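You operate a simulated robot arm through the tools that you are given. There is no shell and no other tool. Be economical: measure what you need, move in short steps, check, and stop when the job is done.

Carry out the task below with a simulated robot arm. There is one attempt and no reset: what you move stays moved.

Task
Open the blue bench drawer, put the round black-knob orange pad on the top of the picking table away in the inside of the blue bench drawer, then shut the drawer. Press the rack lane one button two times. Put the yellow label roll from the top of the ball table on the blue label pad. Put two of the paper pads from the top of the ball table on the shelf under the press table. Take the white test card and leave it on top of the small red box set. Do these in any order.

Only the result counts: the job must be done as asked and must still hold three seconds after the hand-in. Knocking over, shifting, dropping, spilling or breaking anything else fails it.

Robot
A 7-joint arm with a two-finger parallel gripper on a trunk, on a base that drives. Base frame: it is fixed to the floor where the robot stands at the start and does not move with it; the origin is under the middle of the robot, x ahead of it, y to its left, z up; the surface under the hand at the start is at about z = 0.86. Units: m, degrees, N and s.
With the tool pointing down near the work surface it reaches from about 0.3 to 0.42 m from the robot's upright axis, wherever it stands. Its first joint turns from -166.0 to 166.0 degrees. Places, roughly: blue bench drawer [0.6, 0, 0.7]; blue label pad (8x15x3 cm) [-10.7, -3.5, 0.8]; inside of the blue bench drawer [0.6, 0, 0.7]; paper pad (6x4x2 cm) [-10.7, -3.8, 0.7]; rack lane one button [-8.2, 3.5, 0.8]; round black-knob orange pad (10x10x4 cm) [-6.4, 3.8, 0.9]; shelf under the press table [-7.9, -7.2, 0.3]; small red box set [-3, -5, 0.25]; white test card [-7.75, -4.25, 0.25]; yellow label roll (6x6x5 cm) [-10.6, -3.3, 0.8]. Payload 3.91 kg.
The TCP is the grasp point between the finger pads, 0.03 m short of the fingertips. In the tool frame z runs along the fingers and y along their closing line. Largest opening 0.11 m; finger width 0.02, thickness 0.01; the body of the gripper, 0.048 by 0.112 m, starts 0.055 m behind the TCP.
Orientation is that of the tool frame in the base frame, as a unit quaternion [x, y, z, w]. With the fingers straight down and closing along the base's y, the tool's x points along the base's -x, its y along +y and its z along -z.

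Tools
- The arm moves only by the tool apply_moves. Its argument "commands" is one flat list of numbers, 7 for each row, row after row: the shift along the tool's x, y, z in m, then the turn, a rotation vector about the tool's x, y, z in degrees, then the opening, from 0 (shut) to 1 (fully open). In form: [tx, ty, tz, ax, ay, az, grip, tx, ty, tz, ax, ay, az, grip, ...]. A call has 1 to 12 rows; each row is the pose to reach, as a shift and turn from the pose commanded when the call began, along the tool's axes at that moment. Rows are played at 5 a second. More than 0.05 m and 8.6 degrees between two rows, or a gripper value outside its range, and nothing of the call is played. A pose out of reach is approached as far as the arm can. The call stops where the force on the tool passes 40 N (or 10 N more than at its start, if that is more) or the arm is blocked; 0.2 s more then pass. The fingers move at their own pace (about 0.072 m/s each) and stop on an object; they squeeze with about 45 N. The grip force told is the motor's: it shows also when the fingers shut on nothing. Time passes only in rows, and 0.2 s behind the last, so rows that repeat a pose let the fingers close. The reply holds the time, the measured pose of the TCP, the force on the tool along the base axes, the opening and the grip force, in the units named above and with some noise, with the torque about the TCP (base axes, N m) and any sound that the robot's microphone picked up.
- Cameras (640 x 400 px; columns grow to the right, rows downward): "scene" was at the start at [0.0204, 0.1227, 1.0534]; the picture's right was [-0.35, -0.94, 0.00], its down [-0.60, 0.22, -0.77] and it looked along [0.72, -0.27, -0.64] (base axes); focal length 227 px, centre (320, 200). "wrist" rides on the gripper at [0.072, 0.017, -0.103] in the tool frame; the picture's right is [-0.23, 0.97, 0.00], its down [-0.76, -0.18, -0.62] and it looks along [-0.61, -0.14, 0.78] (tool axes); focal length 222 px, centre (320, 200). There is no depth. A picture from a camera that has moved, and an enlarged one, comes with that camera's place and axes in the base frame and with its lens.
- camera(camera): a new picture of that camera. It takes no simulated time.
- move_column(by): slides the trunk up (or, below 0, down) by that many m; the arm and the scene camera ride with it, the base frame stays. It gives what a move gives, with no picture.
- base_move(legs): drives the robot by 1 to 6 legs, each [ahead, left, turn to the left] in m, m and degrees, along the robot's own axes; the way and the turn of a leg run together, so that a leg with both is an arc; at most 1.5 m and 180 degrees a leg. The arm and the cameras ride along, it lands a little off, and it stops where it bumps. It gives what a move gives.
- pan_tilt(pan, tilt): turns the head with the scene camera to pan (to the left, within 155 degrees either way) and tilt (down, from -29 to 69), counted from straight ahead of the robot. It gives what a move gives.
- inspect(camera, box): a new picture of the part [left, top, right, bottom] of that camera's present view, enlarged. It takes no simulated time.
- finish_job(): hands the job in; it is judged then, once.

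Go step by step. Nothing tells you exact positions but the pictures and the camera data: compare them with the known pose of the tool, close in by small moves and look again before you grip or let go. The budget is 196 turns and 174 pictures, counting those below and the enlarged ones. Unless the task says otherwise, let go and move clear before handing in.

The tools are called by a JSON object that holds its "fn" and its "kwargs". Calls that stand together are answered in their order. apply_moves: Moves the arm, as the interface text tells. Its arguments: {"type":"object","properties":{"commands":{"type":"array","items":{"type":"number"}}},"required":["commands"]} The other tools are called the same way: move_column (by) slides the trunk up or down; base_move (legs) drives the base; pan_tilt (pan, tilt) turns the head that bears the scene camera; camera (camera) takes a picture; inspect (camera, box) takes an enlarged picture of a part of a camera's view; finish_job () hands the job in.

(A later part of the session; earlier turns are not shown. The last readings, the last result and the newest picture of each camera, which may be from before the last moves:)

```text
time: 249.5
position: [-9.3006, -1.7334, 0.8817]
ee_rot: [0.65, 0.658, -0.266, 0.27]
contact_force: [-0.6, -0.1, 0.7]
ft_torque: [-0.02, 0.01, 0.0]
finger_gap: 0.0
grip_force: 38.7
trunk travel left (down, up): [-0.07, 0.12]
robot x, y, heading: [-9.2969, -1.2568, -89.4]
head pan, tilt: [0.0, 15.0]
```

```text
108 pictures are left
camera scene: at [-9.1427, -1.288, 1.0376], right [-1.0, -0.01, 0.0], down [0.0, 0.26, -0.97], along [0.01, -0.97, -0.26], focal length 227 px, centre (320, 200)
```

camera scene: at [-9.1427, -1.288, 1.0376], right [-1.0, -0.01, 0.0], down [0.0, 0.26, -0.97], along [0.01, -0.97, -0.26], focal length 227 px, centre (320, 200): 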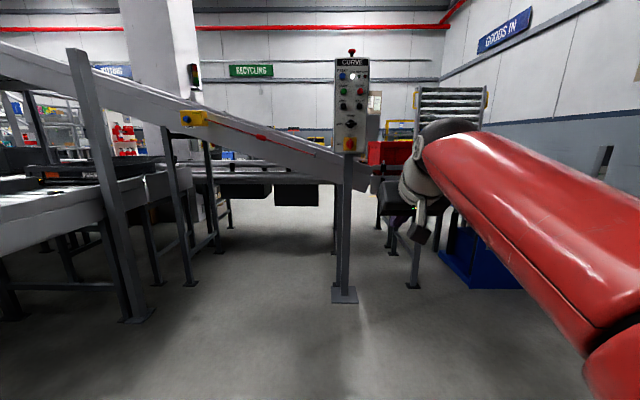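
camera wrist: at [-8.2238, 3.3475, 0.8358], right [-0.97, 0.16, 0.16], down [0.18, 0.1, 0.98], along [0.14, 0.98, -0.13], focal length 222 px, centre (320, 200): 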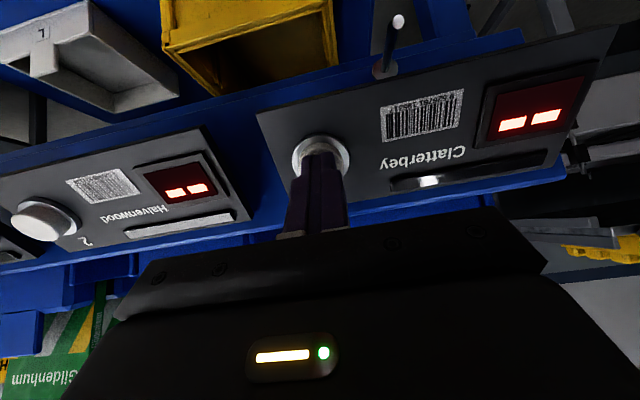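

A control post stands straight ahead at (-9.3, -2.6), and the ball table is beyond to the right, hidden by my arm. I'll turn right and look left past the arm.

{"fn": "base_move", "kwargs": {"legs": [[0, 0, -60]]}}

{"fn": "pan_tilt", "kwargs": {"pan": 35, "tilt": 18}}

{"fn": "camera", "kwargs": {"camera": "scene"}}

```text
time: 252.6
position: [-9.7167, -1.4859, 0.8805]
ee_rot: [0.894, 0.239, -0.366, 0.098]
contact_force: [0.6, 0.6, -0.4]
ft_torque: [-0.02, -0.01, -0.05]
finger_gap: 0.0002
grip_force: 38.0
trunk travel left (down, up): [-0.07, 0.12]
robot x, y, heading: [-9.3022, -1.2534, -150.3]
head pan, tilt: [0.0, 15.0]
```

```text
time: 253.6
position: [-9.7168, -1.485, 0.8804]
ee_rot: [0.894, 0.238, -0.367, 0.098]
contact_force: [0.7, 0.0, 0.4]
ft_torque: [0.0, 0.01, -0.01]
finger_gap: 0.0003
grip_force: 37.5
trunk travel left (down, up): [-0.07, 0.12]
robot x, y, heading: [-9.298, -1.2545, -150.2]
head pan, tilt: [35.0, 18.0]
```

```text
107 pictures are left
camera scene: at [-9.2085, -1.4448, 1.0327], right [-0.9, 0.43, 0.0], down [0.13, 0.28, -0.95], along [-0.41, -0.86, -0.31], focal length 227 px, centre (320, 200)
```

scene: 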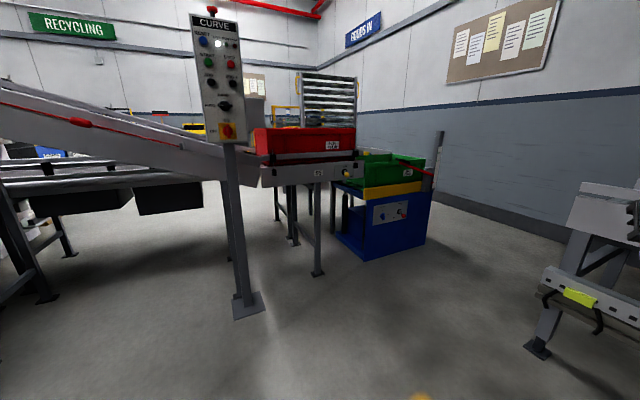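

The ball table must be behind the red and green totes. I'll enlarge that region.

{"fn": "inspect", "kwargs": {"camera": "scene", "box": [230, 60, 450, 290]}}

```text
1.74 times, centred on (340, 175) of scene
camera zoom: at [-9.2085, -1.4448, 1.0327], right [-0.9, 0.43, 0.0], down [0.13, 0.28, -0.95], along [-0.41, -0.86, -0.31], focal length 396 px, centre (285, 244)
```

zoom: 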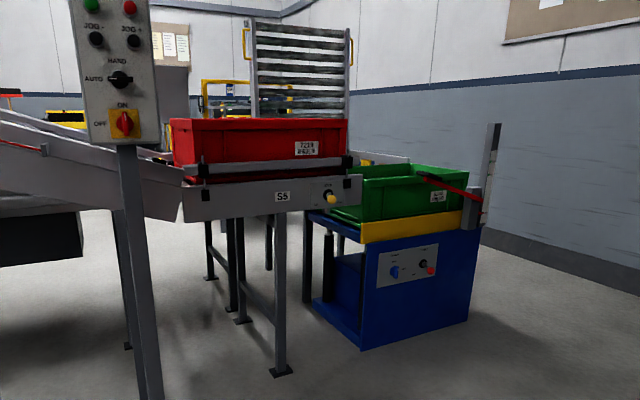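

There's a passage between the structure corner (-10.5, -1.7) and the blue lift (y ≈ -2.75), leading to a gap west of it. I'll face west, sidestep to y ≈ -2.2 and look along it.

{"fn": "base_move", "kwargs": {"legs": [[0, 0, -30], [0.2, 0.93, 0]]}}

{"fn": "pan_tilt", "kwargs": {"pan": 10, "tilt": 20}}

{"fn": "camera", "kwargs": {"camera": "scene"}}

```text
time: 260.1
position: [-9.9818, -2.1687, 0.881]
ee_rot: [0.925, -0.004, -0.379, -0.002]
contact_force: [0.4, -0.2, 0.6]
ft_torque: [0.02, 0.02, -0.02]
finger_gap: 0.0003
grip_force: 37.6
trunk travel left (down, up): [-0.07, 0.12]
robot x, y, heading: [-9.5042, -2.1811, 179.2]
head pan, tilt: [35.0, 18.0]
```

```text
time: 261.0
position: [-9.9823, -2.1682, 0.8808]
ee_rot: [0.926, -0.006, -0.379, -0.003]
contact_force: [-0.6, -0.2, -0.4]
ft_torque: [0.02, -0.03, 0.01]
finger_gap: 0.0
grip_force: 37.4
trunk travel left (down, up): [-0.07, 0.12]
robot x, y, heading: [-9.5023, -2.1817, 179.7]
head pan, tilt: [10.0, 20.0]
```

```text
105 pictures are left
camera scene: at [-9.5354, -2.3525, 1.0294], right [-0.16, 0.99, 0.0], down [0.34, 0.06, -0.94], along [-0.93, -0.15, -0.34], focal length 227 px, centre (320, 200)
```

scene: 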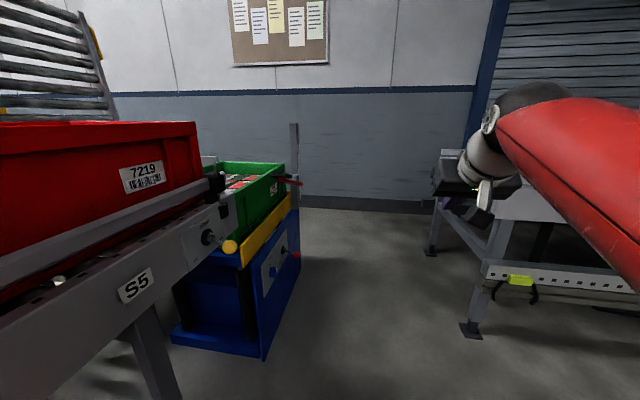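

The passage is about 0.95 m wide and centred on y ≈ -2.2. I'll drive west through it, then look south.

{"fn": "base_move", "kwargs": {"legs": [[1.0, 0, 0.3], [0.95, 0, 0]]}}

{"fn": "pan_tilt", "kwargs": {"pan": 90, "tilt": 20}}

{"fn": "camera", "kwargs": {"camera": "scene"}}

```text
time: 270.5
position: [-11.8919, -2.1428, 0.8803]
ee_rot: [0.925, -0.006, -0.379, -0.002]
contact_force: [-0.3, -0.1, 0.3]
ft_torque: [-0.01, 0.0, 0.0]
finger_gap: 0.0
grip_force: 37.8
trunk travel left (down, up): [-0.07, 0.12]
robot x, y, heading: [-11.4113, -2.1578, 179.2]
head pan, tilt: [10.0, 20.0]
```

```text
time: 272.1
position: [-11.891, -2.1423, 0.8804]
ee_rot: [0.925, -0.006, -0.379, -0.003]
contact_force: [-0.3, -0.3, 0.8]
ft_torque: [-0.02, -0.01, 0.02]
finger_gap: 0.0
grip_force: 37.7
trunk travel left (down, up): [-0.07, 0.12]
robot x, y, heading: [-11.4143, -2.1594, 179.1]
head pan, tilt: [90.0, 20.0]
```

```text
104 pictures are left
camera scene: at [-11.3554, -2.4059, 1.0294], right [-1.0, 0.01, 0.0], down [0.0, 0.34, -0.94], along [-0.01, -0.94, -0.34], focal length 227 px, centre (320, 200)
```

scene: 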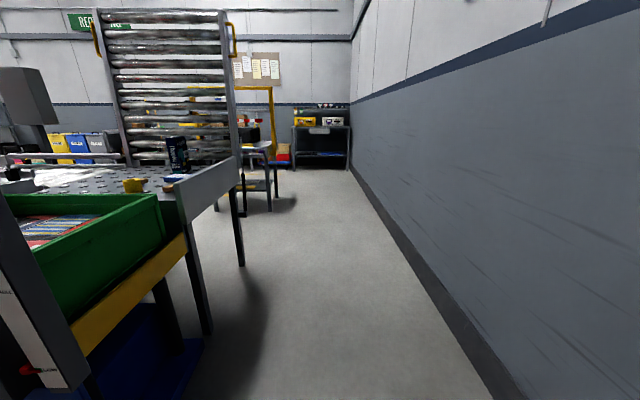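

I can see the ball table with the yellow roll and other items near its west edge, and a clear lane along the wall. Zooming in.

{"fn": "inspect", "kwargs": {"camera": "scene", "box": [0, 120, 250, 276]}}

```text
2.56 times, centred on (125, 198) of scene
camera zoom: at [-11.3554, -2.4059, 1.0294], right [-1.0, 0.01, 0.0], down [0.0, 0.34, -0.94], along [-0.01, -0.94, -0.34], focal length 582 px, centre (819, 205)
```

zoom: 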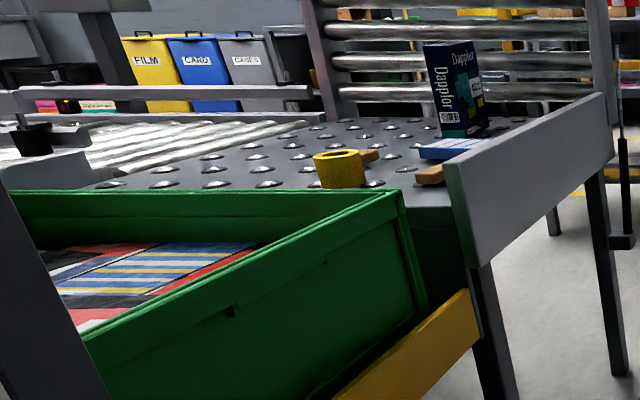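

The items are about 0.2 m inside the table's west panel (x ≈ -10.92), so I'll work from the west side facing east. I'll raise the trunk, fold the tool closer, then drive down the lane and turn.

{"fn": "move_column", "kwargs": {"by": 0.12}}

{"fn": "apply_moves", "kwargs": {"commands": [0.02, 0, -0.005, 0, 8, 0, 0, 0.04, 0, -0.01, 0, 16, 0, 0, 0.06, 0, -0.015, 0, 24, 0, 0, 0.08, 0, -0.02, 0, 32, 0, 0, 0.09, 0, -0.02, 0, 38, 0, 0, 0.09, 0, -0.02, 0, 40, 0, 0]}}

{"fn": "base_move", "kwargs": {"legs": [[0, 0, 91], [1.25, -0.09, 0], [0, 0, 90]]}}

{"fn": "pan_tilt", "kwargs": {"pan": 0, "tilt": 35}}

{"fn": "camera", "kwargs": {"camera": "scene"}}

```text
time: 273.6
position: [-11.8905, -2.1425, 1.0002]
ee_rot: [0.925, -0.006, -0.379, -0.002]
contact_force: [-0.7, -0.2, 0.0]
ft_torque: [0.03, 0.0, -0.02]
finger_gap: 0.0
grip_force: 37.8
trunk travel left (down, up): [-0.19, 0.0]
robot x, y, heading: [-11.4117, -2.1555, 179.3]
head pan, tilt: [90.0, 20.0]
```

```text
time: 274.9
position: [-11.813, -2.1444, 0.9529]
ee_rot: [0.999, -0.006, -0.039, 0.0]
contact_force: [-0.3, -0.1, -0.5]
ft_torque: [0.0, 0.05, 0.0]
finger_gap: 0.0
grip_force: 38.1
trunk travel left (down, up): [-0.19, 0.0]
robot x, y, heading: [-11.4125, -2.1557, 179.2]
head pan, tilt: [90.0, 20.0]
```

```text
time: 289.2
position: [-11.0173, -3.3995, 0.9534]
ee_rot: [-0.051, 0.998, 0.002, 0.04]
contact_force: [0.2, 0.0, -0.5]
ft_torque: [0.0, 0.05, -0.02]
finger_gap: 0.0
grip_force: 37.8
trunk travel left (down, up): [-0.19, 0.0]
robot x, y, heading: [-11.4169, -3.4336, 5.9]
head pan, tilt: [90.0, 20.0]
```

```text
time: 290.8
position: [-11.0183, -3.4001, 0.9535]
ee_rot: [-0.052, 0.998, 0.002, 0.041]
contact_force: [0.5, 0.7, -0.2]
ft_torque: [0.01, 0.01, 0.01]
finger_gap: 0.0
grip_force: 37.5
trunk travel left (down, up): [-0.19, 0.0]
robot x, y, heading: [-11.419, -3.4302, 6.1]
head pan, tilt: [0.0, 35.0]
```

```text
102 pictures are left
camera scene: at [-11.4039, -3.2781, 1.1256], right [0.1, -0.99, 0.0], down [-0.57, -0.06, -0.82], along [0.81, 0.08, -0.57], focal length 227 px, centre (320, 200)
```

scene: 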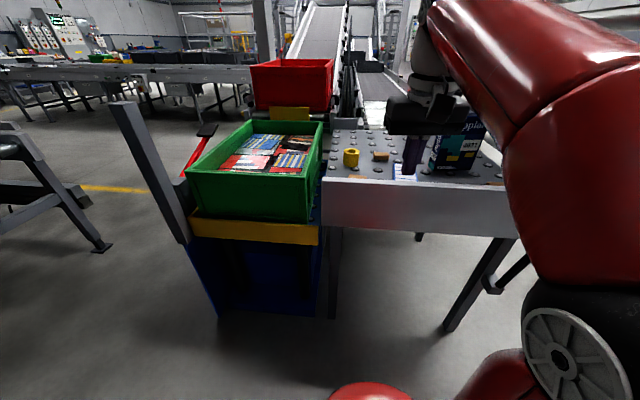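

I'm facing the ball table. I'll straighten the heading and get a zoomed view plus the wrist view.

{"fn": "base_move", "kwargs": {"legs": [[0, 0, -6]]}}

{"fn": "inspect", "kwargs": {"camera": "scene", "box": [300, 100, 520, 240]}}

{"fn": "camera", "kwargs": {"camera": "wrist"}}

```text
time: 291.8
position: [-11.0166, -3.4419, 0.9526]
ee_rot: [0.001, 0.999, 0.0, 0.04]
contact_force: [0.6, -0.4, 0.2]
ft_torque: [-0.01, 0.04, 0.01]
finger_gap: 0.0001
grip_force: 37.2
trunk travel left (down, up): [-0.19, 0.0]
robot x, y, heading: [-11.4127, -3.433, -0.3]
head pan, tilt: [0.0, 35.0]
```

```text
2.86 times, centred on (410, 170) of scene
camera zoom: at [-11.3874, -3.2804, 1.1256], right [0.0, -1.0, 0.0], down [-0.57, 0.0, -0.82], along [0.82, 0.0, -0.57], focal length 650 px, centre (63, 286)
```

zoom: 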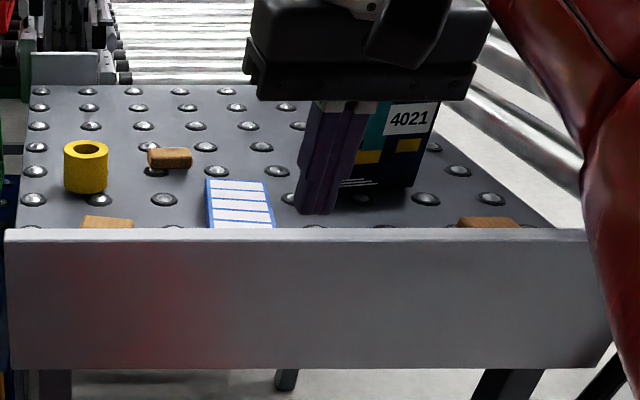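

```text
100 pictures are left
camera wrist: at [-11.0975, -3.4241, 1.0501], right [0.23, 0.97, 0.02], down [0.71, -0.18, 0.68], along [0.67, -0.14, -0.73], focal length 222 px, centre (320, 200)
```

wrist: 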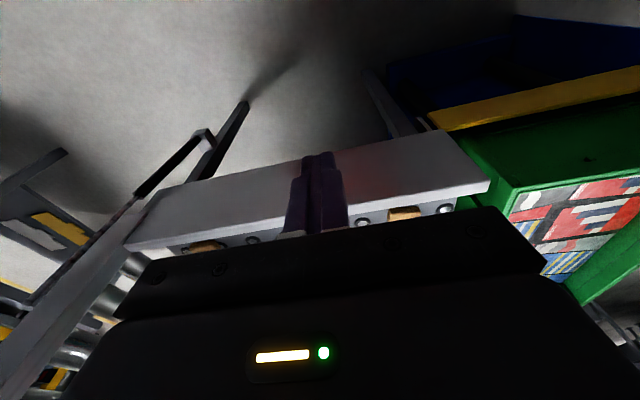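

The west panel top is at about x = -10.84, z = 0.81, with the items behind it. I'll drive 0.2 m closer and look down with the wrist camera.

{"fn": "base_move", "kwargs": {"legs": [[0.2, 0, 0.3]]}}

{"fn": "camera", "kwargs": {"camera": "wrist"}}

{"fn": "camera", "kwargs": {"camera": "scene"}}

```text
time: 293.4
position: [-10.812, -3.4397, 0.9532]
ee_rot: [-0.002, 0.999, 0.0, 0.041]
contact_force: [-0.8, -1.1, 0.3]
ft_torque: [-0.02, 0.03, -0.02]
finger_gap: 0.0
grip_force: 37.9
trunk travel left (down, up): [-0.19, 0.0]
robot x, y, heading: [-11.2125, -3.4329, 0.1]
head pan, tilt: [0.0, 35.0]
```

```text
99 pictures are left
camera wrist: at [-10.8942, -3.4226, 1.0501], right [0.22, 0.97, 0.02], down [0.71, -0.18, 0.68], along [0.67, -0.14, -0.73], focal length 222 px, centre (320, 200)
```

wrist: 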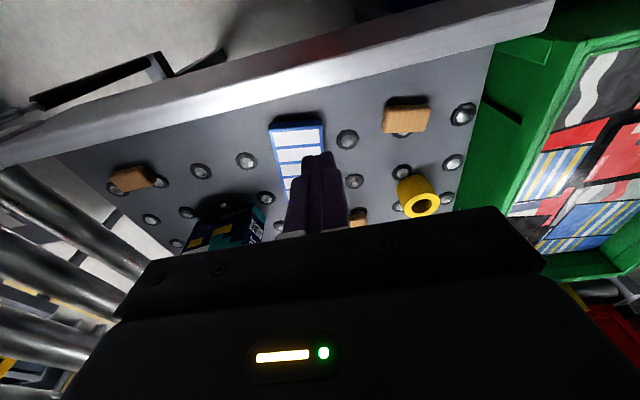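

```text
98 pictures are left
camera scene: at [-11.1848, -3.2803, 1.1256], right [0.0, -1.0, 0.0], down [-0.57, 0.0, -0.82], along [0.82, 0.0, -0.57], focal length 227 px, centre (320, 200)
```

scene: 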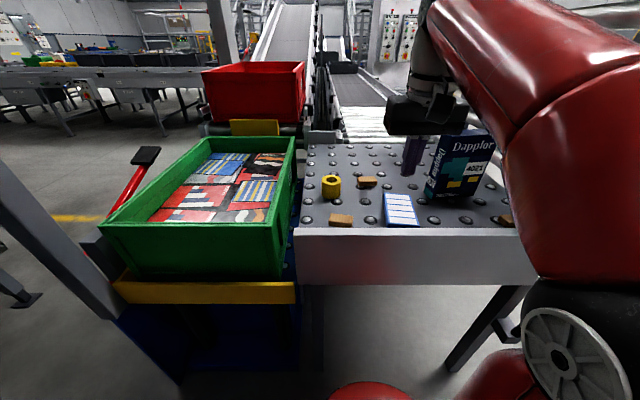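

Measured targets:
- **Roll:** (-10.613, -3.312), top z ≈ 0.79
- **Label pad:** centre (-10.712, -3.487)
- **Paper pads:** A (-10.75, -3.333), B (-10.56, -3.43), C (-10.757, -3.735)

I'll shift the base a bit toward the roll and open the gripper.

{"fn": "base_move", "kwargs": {"legs": [[0.05, 0.065, 0]]}}

{"fn": "apply_moves", "kwargs": {"commands": [-0.04, 0.02, 0, 0, 0, 0, 0.82, -0.08, 0.04, 0.01, 0, 0, 0, 0.82, -0.11, 0.05, 0.04, 0, 0, 0, 0.82, -0.13, 0.057, 0.07, 0, 0, 0, 0.82, -0.13, 0.057, 0.09, 0, 0, 0, 0.82]}}

{"fn": "camera", "kwargs": {"camera": "wrist"}}

```text
time: 294.4
position: [-10.7635, -3.374, 0.953]
ee_rot: [-0.002, 0.999, 0.0, 0.041]
contact_force: [-0.4, -0.4, -0.5]
ft_torque: [-0.01, 0.0, 0.01]
finger_gap: 0.0
grip_force: 37.7
trunk travel left (down, up): [-0.19, 0.0]
robot x, y, heading: [-11.1633, -3.367, 0.2]
head pan, tilt: [0.0, 35.0]
```

```text
time: 295.6
position: [-10.6259, -3.3145, 0.8732]
ee_rot: [-0.002, 0.999, 0.0, 0.04]
contact_force: [0.1, 0.2, 0.3]
ft_torque: [0.02, -0.01, 0.05]
finger_gap: 0.0901
grip_force: 0.1
trunk travel left (down, up): [-0.19, 0.0]
robot x, y, heading: [-11.166, -3.3671, 0.2]
head pan, tilt: [0.0, 35.0]
```

```text
97 pictures are left
camera wrist: at [-10.7077, -3.2979, 0.9692], right [0.22, 0.97, 0.02], down [0.71, -0.18, 0.68], along [0.67, -0.14, -0.73], focal length 222 px, centre (320, 200)
```

wrist: 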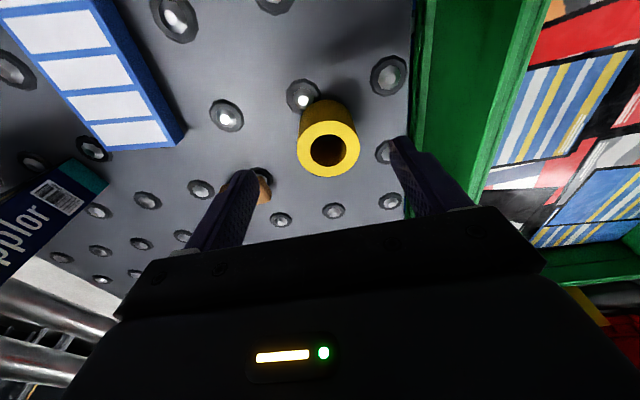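

The roll is centred at about (-10.611, -3.313). I'll descend around it.

{"fn": "apply_moves", "kwargs": {"commands": [-0.006, 0.001, 0.04, 0, 0, 0, 0.82, -0.0076, 0.001, 0.07, 0, 0, 0, 0.82, -0.0076, 0.001, 0.09, 0, 0, 0, 0.82]}}

{"fn": "camera", "kwargs": {"camera": "wrist"}}

```text
time: 296.4
position: [-10.6121, -3.3133, 0.7829]
ee_rot: [-0.002, 0.999, 0.0, 0.04]
contact_force: [0.5, -0.7, -0.1]
ft_torque: [0.02, 0.02, 0.04]
finger_gap: 0.0902
grip_force: 0.0
trunk travel left (down, up): [-0.19, 0.0]
robot x, y, heading: [-11.1612, -3.3689, -0.0]
head pan, tilt: [0.0, 35.0]
```

```text
96 pictures are left
camera wrist: at [-10.6946, -3.2971, 0.8804], right [0.22, 0.97, 0.02], down [0.71, -0.18, 0.68], along [0.67, -0.14, -0.73], focal length 222 px, centre (320, 200)
```

wrist: 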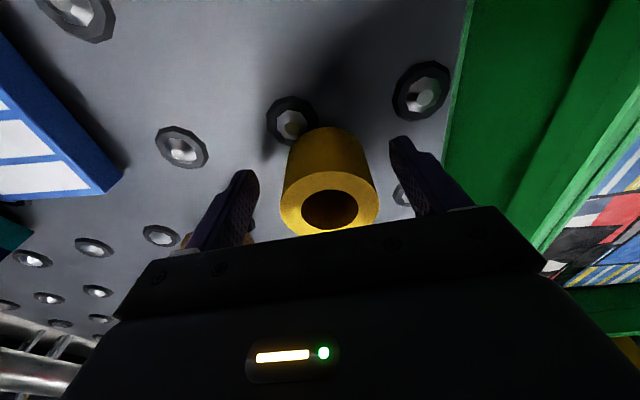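

{"fn": "apply_moves", "kwargs": {"commands": [0, 0, 0, 0, 0, 0, 0.4, 0, 0, 0, 0, 0, 0, 0.4, 0, 0, 0, 0, 0, 0, 0.4, 0, 0, 0, 0, 0, 0, 0.4]}}

{"fn": "camera", "kwargs": {"camera": "wrist"}}

```text
time: 297.4
position: [-10.614, -3.3145, 0.7833]
ee_rot: [-0.001, 0.999, 0.0, 0.04]
contact_force: [0.4, -0.1, 0.6]
ft_torque: [-0.02, 0.02, -0.03]
finger_gap: 0.0564
grip_force: 44.8
trunk travel left (down, up): [-0.19, 0.0]
robot x, y, heading: [-11.1655, -3.3659, 0.1]
head pan, tilt: [0.0, 35.0]
```

```text
95 pictures are left
camera wrist: at [-10.6946, -3.2971, 0.8807], right [0.22, 0.97, 0.02], down [0.71, -0.18, 0.68], along [0.67, -0.14, -0.73], focal length 222 px, centre (320, 200)
```

wrist: 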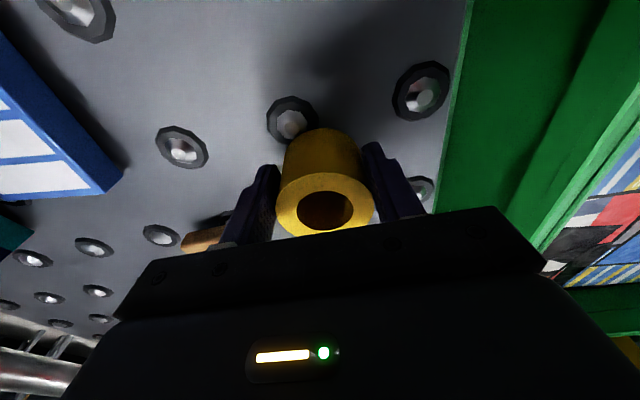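

The roll is gripped. I'll lift it and carry it over the label pad.

{"fn": "apply_moves", "kwargs": {"commands": [0, 0, -0.04, 0, 0, 0, 0.4, 0, 0, -0.08, 0, 0, 0, 0.4, 0.02, -0.04, -0.085, 0, 0, 0, 0.4, 0.045, -0.08, -0.085, 0, 0, 0, 0.4, 0.07, -0.12, -0.085, 0, 0, 0, 0.4, 0.09, -0.155, -0.085, 0, 0, 0, 0.4, 0.1, -0.172, -0.085, 0, 0, 0, 0.4, 0.1, -0.172, -0.085, 0, 0, 0, 0.4]}}

{"fn": "camera", "kwargs": {"camera": "wrist"}}

{"fn": "camera", "kwargs": {"camera": "scene"}}

```text
time: 299.2
position: [-10.7182, -3.4869, 0.8615]
ee_rot: [-0.001, 0.999, 0.0, 0.041]
contact_force: [0.8, -0.2, -0.8]
ft_torque: [-0.03, 0.0, -0.02]
finger_gap: 0.0564
grip_force: 45.2
trunk travel left (down, up): [-0.19, 0.0]
robot x, y, heading: [-11.159, -3.3683, 0.5]
head pan, tilt: [0.0, 35.0]
```

```text
94 pictures are left
camera wrist: at [-10.8001, -3.4709, 0.9594], right [0.22, 0.97, 0.02], down [0.71, -0.17, 0.68], along [0.67, -0.14, -0.73], focal length 222 px, centre (320, 200)
```

wrist: 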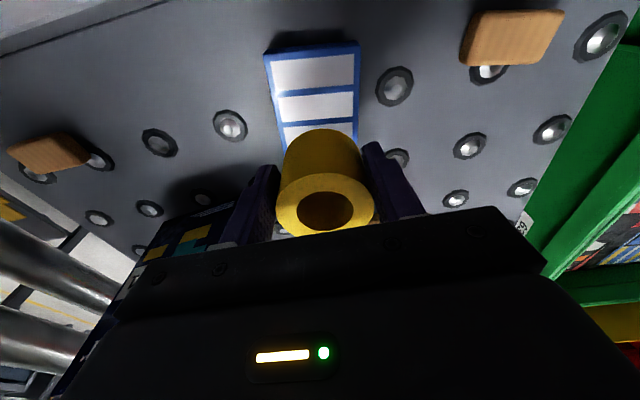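

```text
93 pictures are left
camera scene: at [-11.1359, -3.2142, 1.1256], right [0.0, -1.0, 0.0], down [-0.57, 0.0, -0.82], along [0.82, 0.0, -0.57], focal length 227 px, centre (320, 200)
```

scene: 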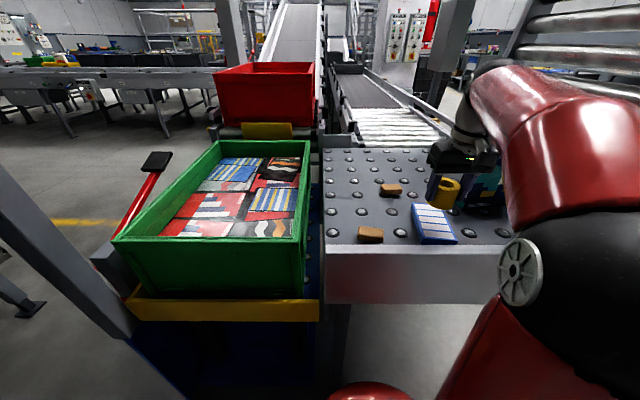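

The label pad's centre is at about (-10.705, -3.492), top ≈ 0.77. I'll nudge over it and lower until it touches.

{"fn": "apply_moves", "kwargs": {"commands": [-0.007, -0.005, 0.02, 0, 0, 0, 0.4, -0.007, -0.005, 0.036, 0, 0, 0, 0.4, -0.007, -0.005, 0.042, 0, 0, 0, 0.4]}}

{"fn": "apply_moves", "kwargs": {"commands": [0, 0, 0.003, 0, 0, 0, 0.4, 0, 0, 0.006, 0, 0, 0, 0.4, 0, 0, 0.008, 0, 0, 0, 0.4]}}

{"fn": "camera", "kwargs": {"camera": "wrist"}}

```text
time: 300.1
position: [-10.7081, -3.4915, 0.8208]
ee_rot: [-0.002, 0.999, 0.001, 0.04]
contact_force: [0.0, -0.2, -0.9]
ft_torque: [0.01, 0.01, 0.0]
finger_gap: 0.0567
grip_force: 44.9
trunk travel left (down, up): [-0.19, 0.0]
robot x, y, heading: [-11.1633, -3.3643, 0.5]
head pan, tilt: [0.0, 35.0]
```

```text
time: 300.9
position: [-10.7076, -3.4915, 0.8116]
ee_rot: [-0.002, 0.999, 0.0, 0.04]
contact_force: [-0.4, 0.2, -1.2]
ft_torque: [-0.03, 0.0, 0.01]
finger_gap: 0.0561
grip_force: 45.0
trunk travel left (down, up): [-0.19, 0.0]
robot x, y, heading: [-11.1642, -3.3667, 0.1]
head pan, tilt: [0.0, 35.0]
```

```text
92 pictures are left
camera wrist: at [-10.7889, -3.4747, 0.908], right [0.22, 0.97, 0.02], down [0.71, -0.18, 0.68], along [0.67, -0.14, -0.73], focal length 222 px, centre (320, 200)
```

wrist: 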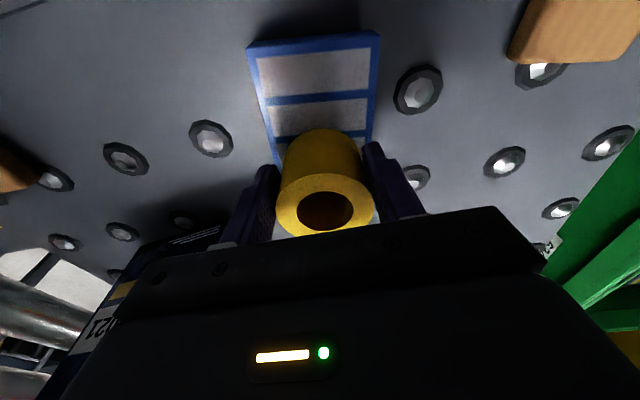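

No contact yet. I'll continue down in millimetre steps.

{"fn": "apply_moves", "kwargs": {"commands": [0, 0, 0.003, 0, 0, 0, 0.4, 0, 0, 0.006, 0, 0, 0, 0.4]}}

```text
time: 301.4
position: [-10.7072, -3.4925, 0.8053]
ee_rot: [-0.001, 0.999, 0.0, 0.039]
contact_force: [0.5, -1.2, -0.3]
ft_torque: [0.01, 0.02, -0.01]
finger_gap: 0.0561
grip_force: 45.2
trunk travel left (down, up): [-0.19, 0.0]
robot x, y, heading: [-11.1662, -3.3652, 0.3]
head pan, tilt: [0.0, 35.0]
```

{"fn": "apply_moves", "kwargs": {"commands": [0, 0, 0.003, 0, 0, 0, 0.4, 0, 0, 0.006, 0, 0, 0, 0.4, 0, 0, 0.008, 0, 0, 0, 0.4]}}

{"fn": "camera", "kwargs": {"camera": "wrist"}}

```text
time: 302.2
position: [-10.708, -3.4907, 0.7994]
ee_rot: [-0.002, 0.999, 0.0, 0.042]
contact_force: [-2.6, -1.0, 30.7]
ft_torque: [0.17, -0.4, 0.04]
finger_gap: 0.0562
grip_force: 44.7
trunk travel left (down, up): [-0.19, 0.0]
robot x, y, heading: [-11.167, -3.3675, 0.1]
head pan, tilt: [0.0, 35.0]
```

```text
91 pictures are left
camera wrist: at [-10.7892, -3.4746, 0.8958], right [0.22, 0.97, 0.02], down [0.71, -0.17, 0.68], along [0.67, -0.14, -0.73], focal length 222 px, centre (320, 200)
```

wrist: 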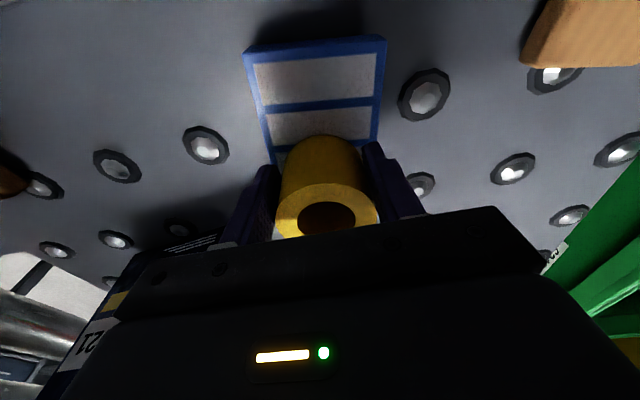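

Solid contact. I'll ease off 2 mm, release, and rise.

{"fn": "apply_moves", "kwargs": {"commands": [0, 0, -0.002, 0, 0, 0, 0.6, 0, 0, -0.002, 0, 0, 0, 0.7, 0, 0, -0.002, 0, 0, 0, 0.7, 0, 0, -0.04, 0, 0, 0, 0.7, 0, 0, -0.08, 0, 0, 0, 0.7, 0, 0, -0.12, 0, 0, 0, 0.7]}}

{"fn": "camera", "kwargs": {"camera": "wrist"}}

```text
time: 303.6
position: [-10.717, -3.4924, 0.9158]
ee_rot: [-0.002, 0.999, 0.0, 0.04]
contact_force: [-0.1, 0.9, 0.8]
ft_torque: [-0.01, 0.02, 0.02]
finger_gap: 0.0769
grip_force: 0.1
trunk travel left (down, up): [-0.19, 0.0]
robot x, y, heading: [-11.1649, -3.3674, -0.0]
head pan, tilt: [0.0, 35.0]
```

```text
90 pictures are left
camera wrist: at [-10.7991, -3.4765, 1.014], right [0.22, 0.97, 0.02], down [0.71, -0.18, 0.68], along [0.67, -0.14, -0.73], focal length 222 px, centre (320, 200)
```

wrist: 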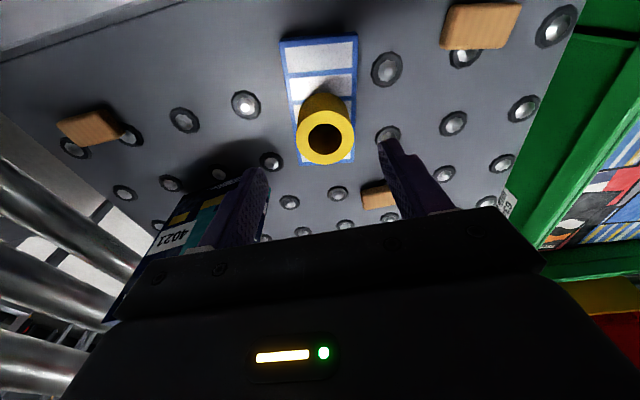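

The yellow roll stands on the blue label pad. Next I'll pick paper pad A at (-10.747, -3.332), first hovering over it.

{"fn": "apply_moves", "kwargs": {"commands": [0.01, 0.04, 0, 0, 0, 0, 0.8, 0.02, 0.08, 0, 0, 0, 0, 0.8, 0.03, 0.12, 0.01, 0, 0, 0, 0.8, 0.034, 0.16, 0.03, 0, 0, 0, 0.8, 0.034, 0.16, 0.05, 0, 0, 0, 0.8]}}

{"fn": "camera", "kwargs": {"camera": "wrist"}}

{"fn": "inspect", "kwargs": {"camera": "scene", "box": [320, 140, 520, 265]}}

```text
time: 304.9
position: [-10.7455, -3.3323, 0.8651]
ee_rot: [-0.002, 0.999, -0.001, 0.04]
contact_force: [-0.3, 0.3, -0.5]
ft_torque: [-0.02, 0.0, 0.02]
finger_gap: 0.0882
grip_force: 0.1
trunk travel left (down, up): [-0.19, 0.0]
robot x, y, heading: [-11.1639, -3.3659, 0.3]
head pan, tilt: [0.0, 35.0]
```

```text
89 pictures are left
camera wrist: at [-10.8269, -3.3163, 0.9627], right [0.22, 0.97, 0.02], down [0.71, -0.18, 0.68], along [0.67, -0.14, -0.73], focal length 222 px, centre (320, 200)
```

wrist: 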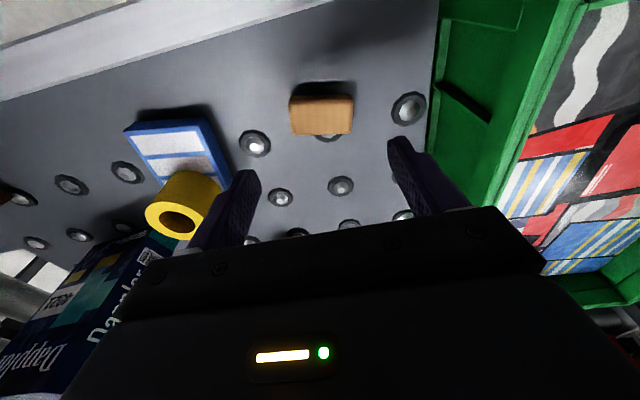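

```text
3.20 times, centred on (420, 202) of scene
camera zoom: at [-11.136, -3.2143, 1.1256], right [0.0, -1.0, 0.0], down [-0.57, 0.0, -0.82], along [0.82, 0.0, -0.57], focal length 728 px, centre (0, 192)
```

zoom: 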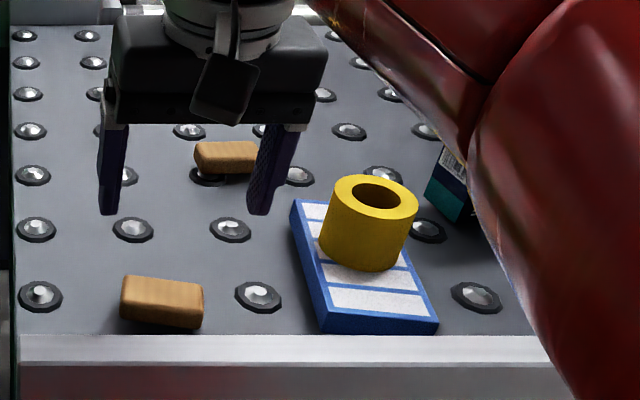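

Pad A's top centre is at (-10.751, -3.329, 0.773). I'll descend over it.

{"fn": "apply_moves", "kwargs": {"commands": [0.006, 0.003, 0.04, 0, 0, 0, 0.8, 0.012, 0.003, 0.065, 0, 0, 0, 0.8, 0.012, 0.003, 0.079, 0, 0, 0, 0.8]}}

{"fn": "camera", "kwargs": {"camera": "wrist"}}

```text
time: 305.6
position: [-10.7525, -3.3299, 0.7837]
ee_rot: [-0.002, 0.999, 0.0, 0.039]
contact_force: [-1.4, -0.8, 0.0]
ft_torque: [-0.01, 0.0, 0.0]
finger_gap: 0.0879
grip_force: 0.1
trunk travel left (down, up): [-0.19, 0.0]
robot x, y, heading: [-11.1649, -3.3639, 0.3]
head pan, tilt: [0.0, 35.0]
```

```text
87 pictures are left
camera wrist: at [-10.8344, -3.3129, 0.8805], right [0.22, 0.97, 0.02], down [0.71, -0.18, 0.68], along [0.67, -0.14, -0.73], focal length 222 px, centre (320, 200)
```

wrist: 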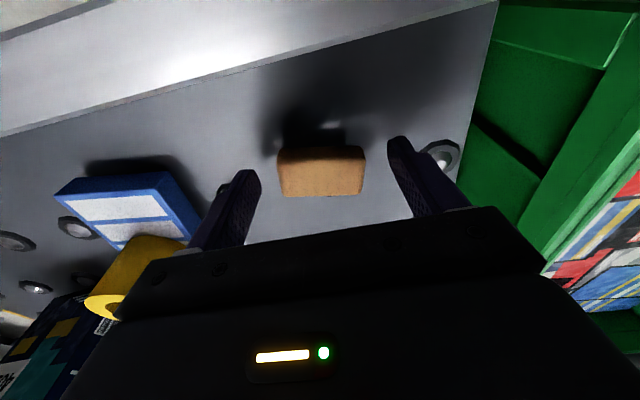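

{"fn": "apply_moves", "kwargs": {"commands": [0, 0, 0.004, 0, 0, 0, 0.8, 0, 0, 0.004, 0, 0, 0, 0.4, 0, 0, 0.004, 0, 0, 0, 0.4, 0, 0, 0.004, 0, 0, 0, 0.4, 0, 0, 0.004, 0, 0, 0, 0.4]}}

{"fn": "apply_moves", "kwargs": {"commands": [0, 0, -0.04, 0, 0, 0, 0.4, 0, 0, -0.08, 0, 0, 0, 0.4, 0, 0, -0.12, 0, 0, 0, 0.4, 0, 0, -0.15, 0, 0, 0, 0.4]}}

{"fn": "camera", "kwargs": {"camera": "wrist"}}

```text
time: 306.9
position: [-10.7516, -3.3304, 0.7815]
ee_rot: [-0.001, 0.999, 0.0, 0.04]
contact_force: [-0.6, 0.1, 0.2]
ft_torque: [0.0, 0.02, -0.02]
finger_gap: 0.0588
grip_force: 44.7
trunk travel left (down, up): [-0.19, 0.0]
robot x, y, heading: [-11.1651, -3.3617, 0.2]
head pan, tilt: [0.0, 35.0]
```

```text
time: 307.9
position: [-10.7658, -3.3295, 0.934]
ee_rot: [-0.002, 0.999, 0.0, 0.04]
contact_force: [-0.1, 0.1, -0.1]
ft_torque: [0.0, 0.03, 0.0]
finger_gap: 0.0585
grip_force: 45.3
trunk travel left (down, up): [-0.19, 0.0]
robot x, y, heading: [-11.1625, -3.3662, 0.0]
head pan, tilt: [0.0, 35.0]
```

```text
86 pictures are left
camera wrist: at [-10.847, -3.3115, 1.0309], right [0.22, 0.97, 0.02], down [0.71, -0.17, 0.68], along [0.67, -0.14, -0.73], focal length 222 px, centre (320, 200)
```

wrist: 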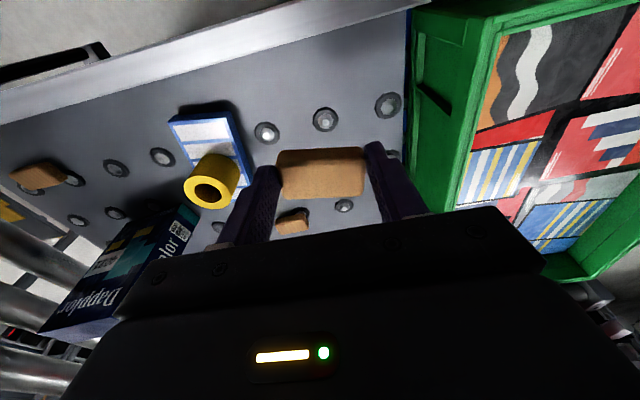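

Paper pad A is held. I'll back off, turn south along the wall lane, and look toward the press table.

{"fn": "base_move", "kwargs": {"legs": [[-0.3, 0, 0], [0, 0, -90]]}}

{"fn": "pan_tilt", "kwargs": {"pan": 15, "tilt": 20}}

{"fn": "camera", "kwargs": {"camera": "scene"}}

```text
time: 313.8
position: [-11.4307, -3.7663, 0.9334]
ee_rot: [0.72, 0.692, -0.028, 0.028]
contact_force: [0.0, -0.2, 0.5]
ft_torque: [0.0, 0.02, 0.02]
finger_gap: 0.0572
grip_force: 44.7
trunk travel left (down, up): [-0.19, 0.0]
robot x, y, heading: [-11.4522, -3.3653, -92.2]
head pan, tilt: [0.0, 35.0]
```

```text
time: 314.5
position: [-11.4315, -3.7661, 0.9339]
ee_rot: [0.72, 0.693, -0.029, 0.028]
contact_force: [0.6, 0.3, -0.2]
ft_torque: [0.01, 0.0, -0.01]
finger_gap: 0.0568
grip_force: 44.7
trunk travel left (down, up): [-0.19, 0.0]
robot x, y, heading: [-11.4506, -3.367, -92.1]
head pan, tilt: [15.0, 20.0]
```

```text
85 pictures are left
camera scene: at [-11.2753, -3.4056, 1.1494], right [-0.98, -0.22, 0.0], down [-0.08, 0.33, -0.94], along [0.21, -0.92, -0.34], focal length 227 px, centre (320, 200)
```

scene: 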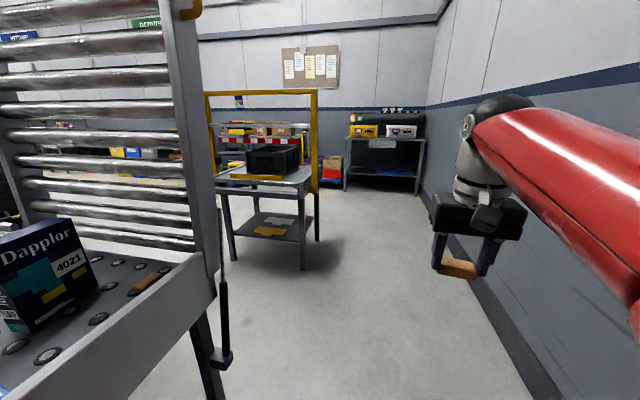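

The lane along the wall is clear past a yellow-framed cart (x -10.8 to -10.2, y -4.85 to -5.4). I'll drive south to y ≈ -6.1, then turn east and look.

{"fn": "base_move", "kwargs": {"legs": [[0, 0, 2.1], [1.37, 0, 0], [1.37, 0, 0], [0, 0, 90]]}}

{"fn": "pan_tilt", "kwargs": {"pan": 10, "tilt": 20}}

{"fn": "camera", "kwargs": {"camera": "scene"}}

```text
time: 331.9
position: [-11.0354, -6.0306, 0.9342]
ee_rot: [-0.006, 0.999, 0.001, 0.04]
contact_force: [0.3, -0.3, 0.5]
ft_torque: [-0.02, -0.01, -0.03]
finger_gap: 0.0578
grip_force: 44.9
trunk travel left (down, up): [-0.19, 0.0]
robot x, y, heading: [-11.4368, -6.0748, 0.9]
head pan, tilt: [15.0, 20.0]
```

```text
time: 332.5
position: [-11.0368, -6.0303, 0.9336]
ee_rot: [-0.007, 0.999, 0.0, 0.04]
contact_force: [-0.2, 0.3, -0.2]
ft_torque: [-0.01, -0.02, -0.02]
finger_gap: 0.0576
grip_force: 44.6
trunk travel left (down, up): [-0.19, 0.0]
robot x, y, heading: [-11.4327, -6.0671, 0.9]
head pan, tilt: [10.0, 20.0]
```

```text
84 pictures are left
camera scene: at [-11.4034, -5.9032, 1.1494], right [0.19, -0.98, 0.0], down [-0.34, -0.06, -0.94], along [0.92, 0.17, -0.34], focal length 227 px, centre (320, 200)
```

scene: 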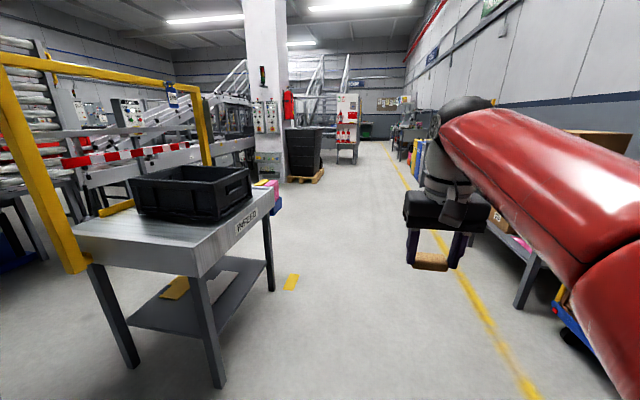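

The east lane at y ≈ -6.07 is clear. I'll drive to x ≈ -8.8.

{"fn": "base_move", "kwargs": {"legs": [[0, 0, -0.9], [1.3, 0, 0], [1.3, 0, 0]]}}

{"fn": "pan_tilt", "kwargs": {"pan": -50, "tilt": 25}}

{"fn": "camera", "kwargs": {"camera": "scene"}}

{"fn": "pan_tilt", "kwargs": {"pan": 15, "tilt": 20}}

{"fn": "camera", "kwargs": {"camera": "scene"}}

```text
time: 345.5
position: [-8.4472, -6.1613, 0.9326]
ee_rot: [0.029, 0.999, -0.001, 0.041]
contact_force: [-0.2, 0.4, -0.2]
ft_torque: [0.04, -0.04, -0.01]
finger_gap: 0.0577
grip_force: 45.3
trunk travel left (down, up): [-0.19, 0.0]
robot x, y, heading: [-8.8505, -6.1764, -3.3]
head pan, tilt: [10.0, 20.0]
```

```text
time: 346.8
position: [-8.448, -6.1616, 0.9329]
ee_rot: [0.028, 0.999, -0.001, 0.04]
contact_force: [0.0, 0.3, 0.3]
ft_torque: [0.0, 0.01, 0.02]
finger_gap: 0.0575
grip_force: 45.0
trunk travel left (down, up): [-0.19, 0.0]
robot x, y, heading: [-8.8451, -6.18, -3.4]
head pan, tilt: [-50.0, 25.0]
```

```text
83 pictures are left
camera scene: at [-8.8427, -6.0944, 1.1414], right [-0.8, -0.6, 0.0], down [-0.25, 0.34, -0.91], along [0.54, -0.73, -0.42], focal length 227 px, centre (320, 200)
```

scene: 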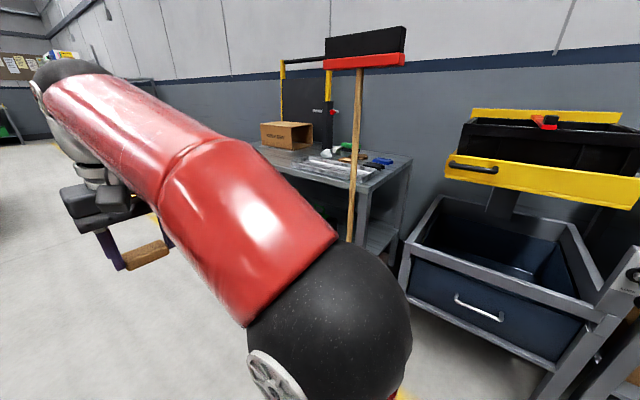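

```text
time: 348.1
position: [-8.4472, -6.1624, 0.9333]
ee_rot: [0.029, 0.999, -0.002, 0.041]
contact_force: [-0.8, 0.4, -0.7]
ft_torque: [0.04, -0.04, -0.01]
finger_gap: 0.0574
grip_force: 44.6
trunk travel left (down, up): [-0.19, 0.0]
robot x, y, heading: [-8.8485, -6.1738, -3.1]
head pan, tilt: [15.0, 20.0]
```

```text
82 pictures are left
camera scene: at [-8.8067, -6.0017, 1.1494], right [0.2, -0.98, 0.0], down [-0.34, -0.07, -0.94], along [0.92, 0.19, -0.34], focal length 227 px, centre (320, 200)
```

scene: 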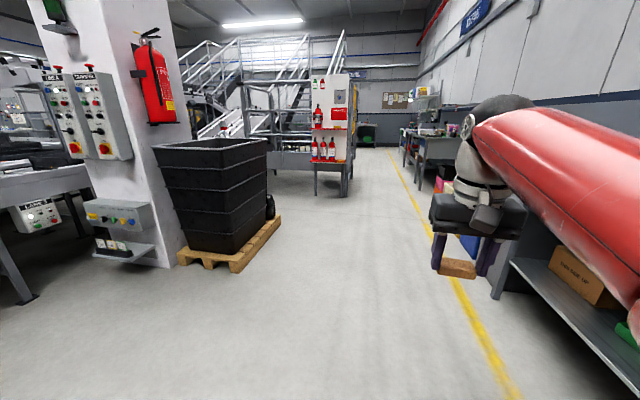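

The press table is to the south, about x -8.45 to -7.28 with its front at y ≈ -6.95. I'll move to x ≈ -7.9 and turn to face it.

{"fn": "base_move", "kwargs": {"legs": [[0.95, 0.1, 0], [0, 0, -87]]}}

{"fn": "pan_tilt", "kwargs": {"pan": 10, "tilt": 40}}

{"fn": "camera", "kwargs": {"camera": "scene"}}

{"fn": "camera", "kwargs": {"camera": "wrist"}}

```text
time: 356.9
position: [-7.8583, -6.532, 0.9336]
ee_rot: [0.721, 0.692, -0.03, 0.027]
contact_force: [-0.5, 0.4, 1.1]
ft_torque: [-0.02, 0.0, -0.02]
finger_gap: 0.0577
grip_force: 45.3
trunk travel left (down, up): [-0.19, 0.0]
robot x, y, heading: [-7.8767, -6.1338, -92.2]
head pan, tilt: [15.0, 20.0]
```

```text
time: 357.8
position: [-7.8583, -6.533, 0.9335]
ee_rot: [0.721, 0.692, -0.03, 0.028]
contact_force: [0.1, -1.2, 0.3]
ft_torque: [-0.01, 0.02, 0.0]
finger_gap: 0.0578
grip_force: 45.0
trunk travel left (down, up): [-0.19, 0.0]
robot x, y, heading: [-7.8752, -6.131, -92.4]
head pan, tilt: [10.0, 40.0]
```

```text
81 pictures are left
camera scene: at [-7.7107, -6.1651, 1.1181], right [-0.99, -0.13, 0.0], down [-0.09, 0.64, -0.77], along [0.1, -0.76, -0.64], focal length 227 px, centre (320, 200)
```

scene: 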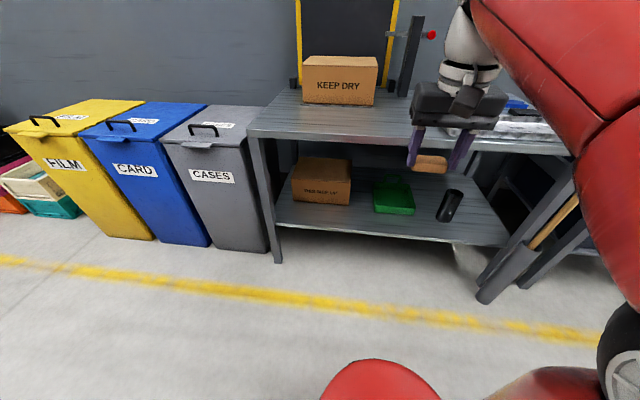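

```text
80 pictures are left
camera wrist: at [-7.8393, -6.4524, 1.0306], right [0.96, -0.27, 0.02], down [-0.21, -0.7, 0.68], along [-0.17, -0.66, -0.73], focal length 222 px, centre (320, 200)
```

wrist: 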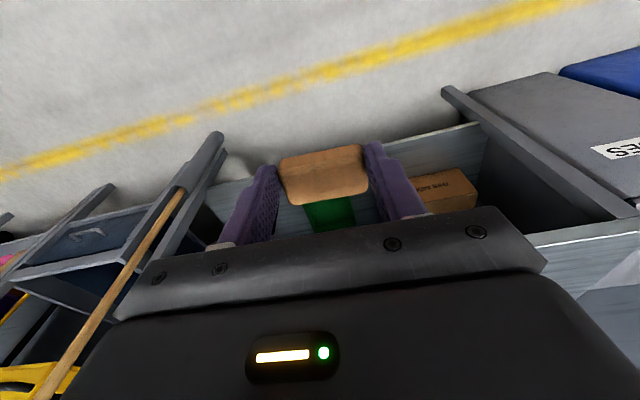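

The shelf is at z ≈ 0.3 with its front at y ≈ -6.92. A free front strip about 15 cm deep lies ahead of the box and green tray, with the tabletop (z ≈ 0.75) above. I'll lower the trunk and test a low reach with about 35° tilt in free space.

{"fn": "move_column", "kwargs": {"by": -0.19}}

{"fn": "apply_moves", "kwargs": {"commands": [0, 0, 0.03, 0, -4, 0, 0.4, 0.0, 0, 0.07, 0, -8, 0, 0.4, 0.0, 0, 0.11, 0, -12, 0, 0.4, 0.0, 0, 0.15, 0, -16, 0, 0.4, 0, 0, 0.19, 0, -20, 0, 0.4, 0, 0, 0.23, 0, -24, 0, 0.4, 0, 0, 0.27, 0, -28, 0, 0.4, 0, 0, 0.3, 0, -30, 0, 0.4]}}

{"fn": "camera", "kwargs": {"camera": "scene"}}

```text
time: 359.8
position: [-7.8583, -6.5319, 0.7448]
ee_rot: [0.721, 0.692, -0.029, 0.028]
contact_force: [0.6, -0.2, 0.5]
ft_torque: [0.0, 0.0, -0.01]
finger_gap: 0.0576
grip_force: 45.3
trunk travel left (down, up): [0.0, 0.19]
robot x, y, heading: [-7.8785, -6.1361, -92.1]
head pan, tilt: [10.0, 40.0]
```

```text
time: 361.6
position: [-7.8631, -6.5577, 0.4439]
ee_rot: [0.689, 0.66, -0.216, 0.206]
contact_force: [0.7, -0.5, 0.1]
ft_torque: [-0.01, 0.01, 0.01]
finger_gap: 0.0577
grip_force: 44.7
trunk travel left (down, up): [0.0, 0.19]
robot x, y, heading: [-7.8756, -6.1285, -92.4]
head pan, tilt: [10.0, 40.0]
```

```text
79 pictures are left
camera scene: at [-7.7108, -6.165, 0.9281], right [-0.99, -0.13, 0.0], down [-0.08, 0.64, -0.77], along [0.1, -0.76, -0.64], focal length 227 px, centre (320, 200)
```

scene: 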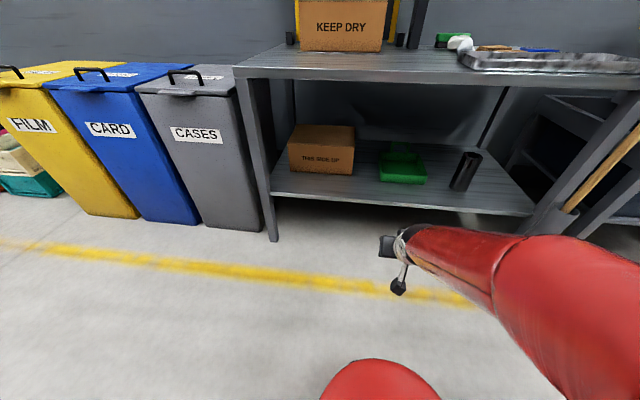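

The low reach works. The shelf surface is at z ≈ 0.325 with its front edge at y ≈ -6.9. I'll drive in so the held pad arrives just short of the shelf.

{"fn": "base_move", "kwargs": {"legs": [[0, 0, 2.3], [0.27, 0.06, 0]]}}

{"fn": "camera", "kwargs": {"camera": "wrist"}}

{"fn": "camera", "kwargs": {"camera": "scene"}}

```text
time: 364.0
position: [-7.7889, -6.8289, 0.4437]
ee_rot: [0.677, 0.673, -0.211, 0.209]
contact_force: [-0.3, -0.4, -0.1]
ft_torque: [-0.02, 0.01, 0.03]
finger_gap: 0.0577
grip_force: 44.8
trunk travel left (down, up): [0.0, 0.19]
robot x, y, heading: [-7.8203, -6.4039, -90.5]
head pan, tilt: [10.0, 40.0]
```

```text
78 pictures are left
camera wrist: at [-7.7718, -6.71, 0.4874], right [0.97, -0.19, 0.13], down [-0.18, -0.27, 0.95], along [-0.15, -0.94, -0.3], focal length 222 px, centre (320, 200)
```

wrist: 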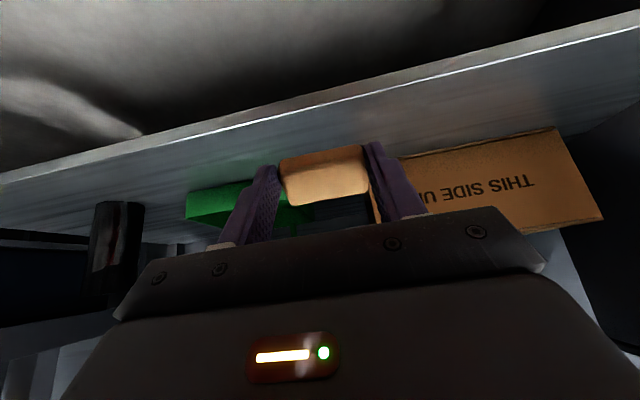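

```text
77 pictures are left
camera scene: at [-7.6509, -6.4316, 0.928], right [-0.99, -0.17, 0.0], down [-0.11, 0.63, -0.77], along [0.13, -0.76, -0.64], focal length 227 px, centre (320, 200)
```

scene: 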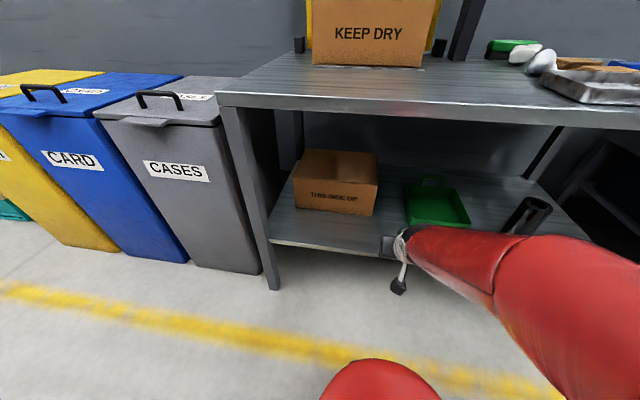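

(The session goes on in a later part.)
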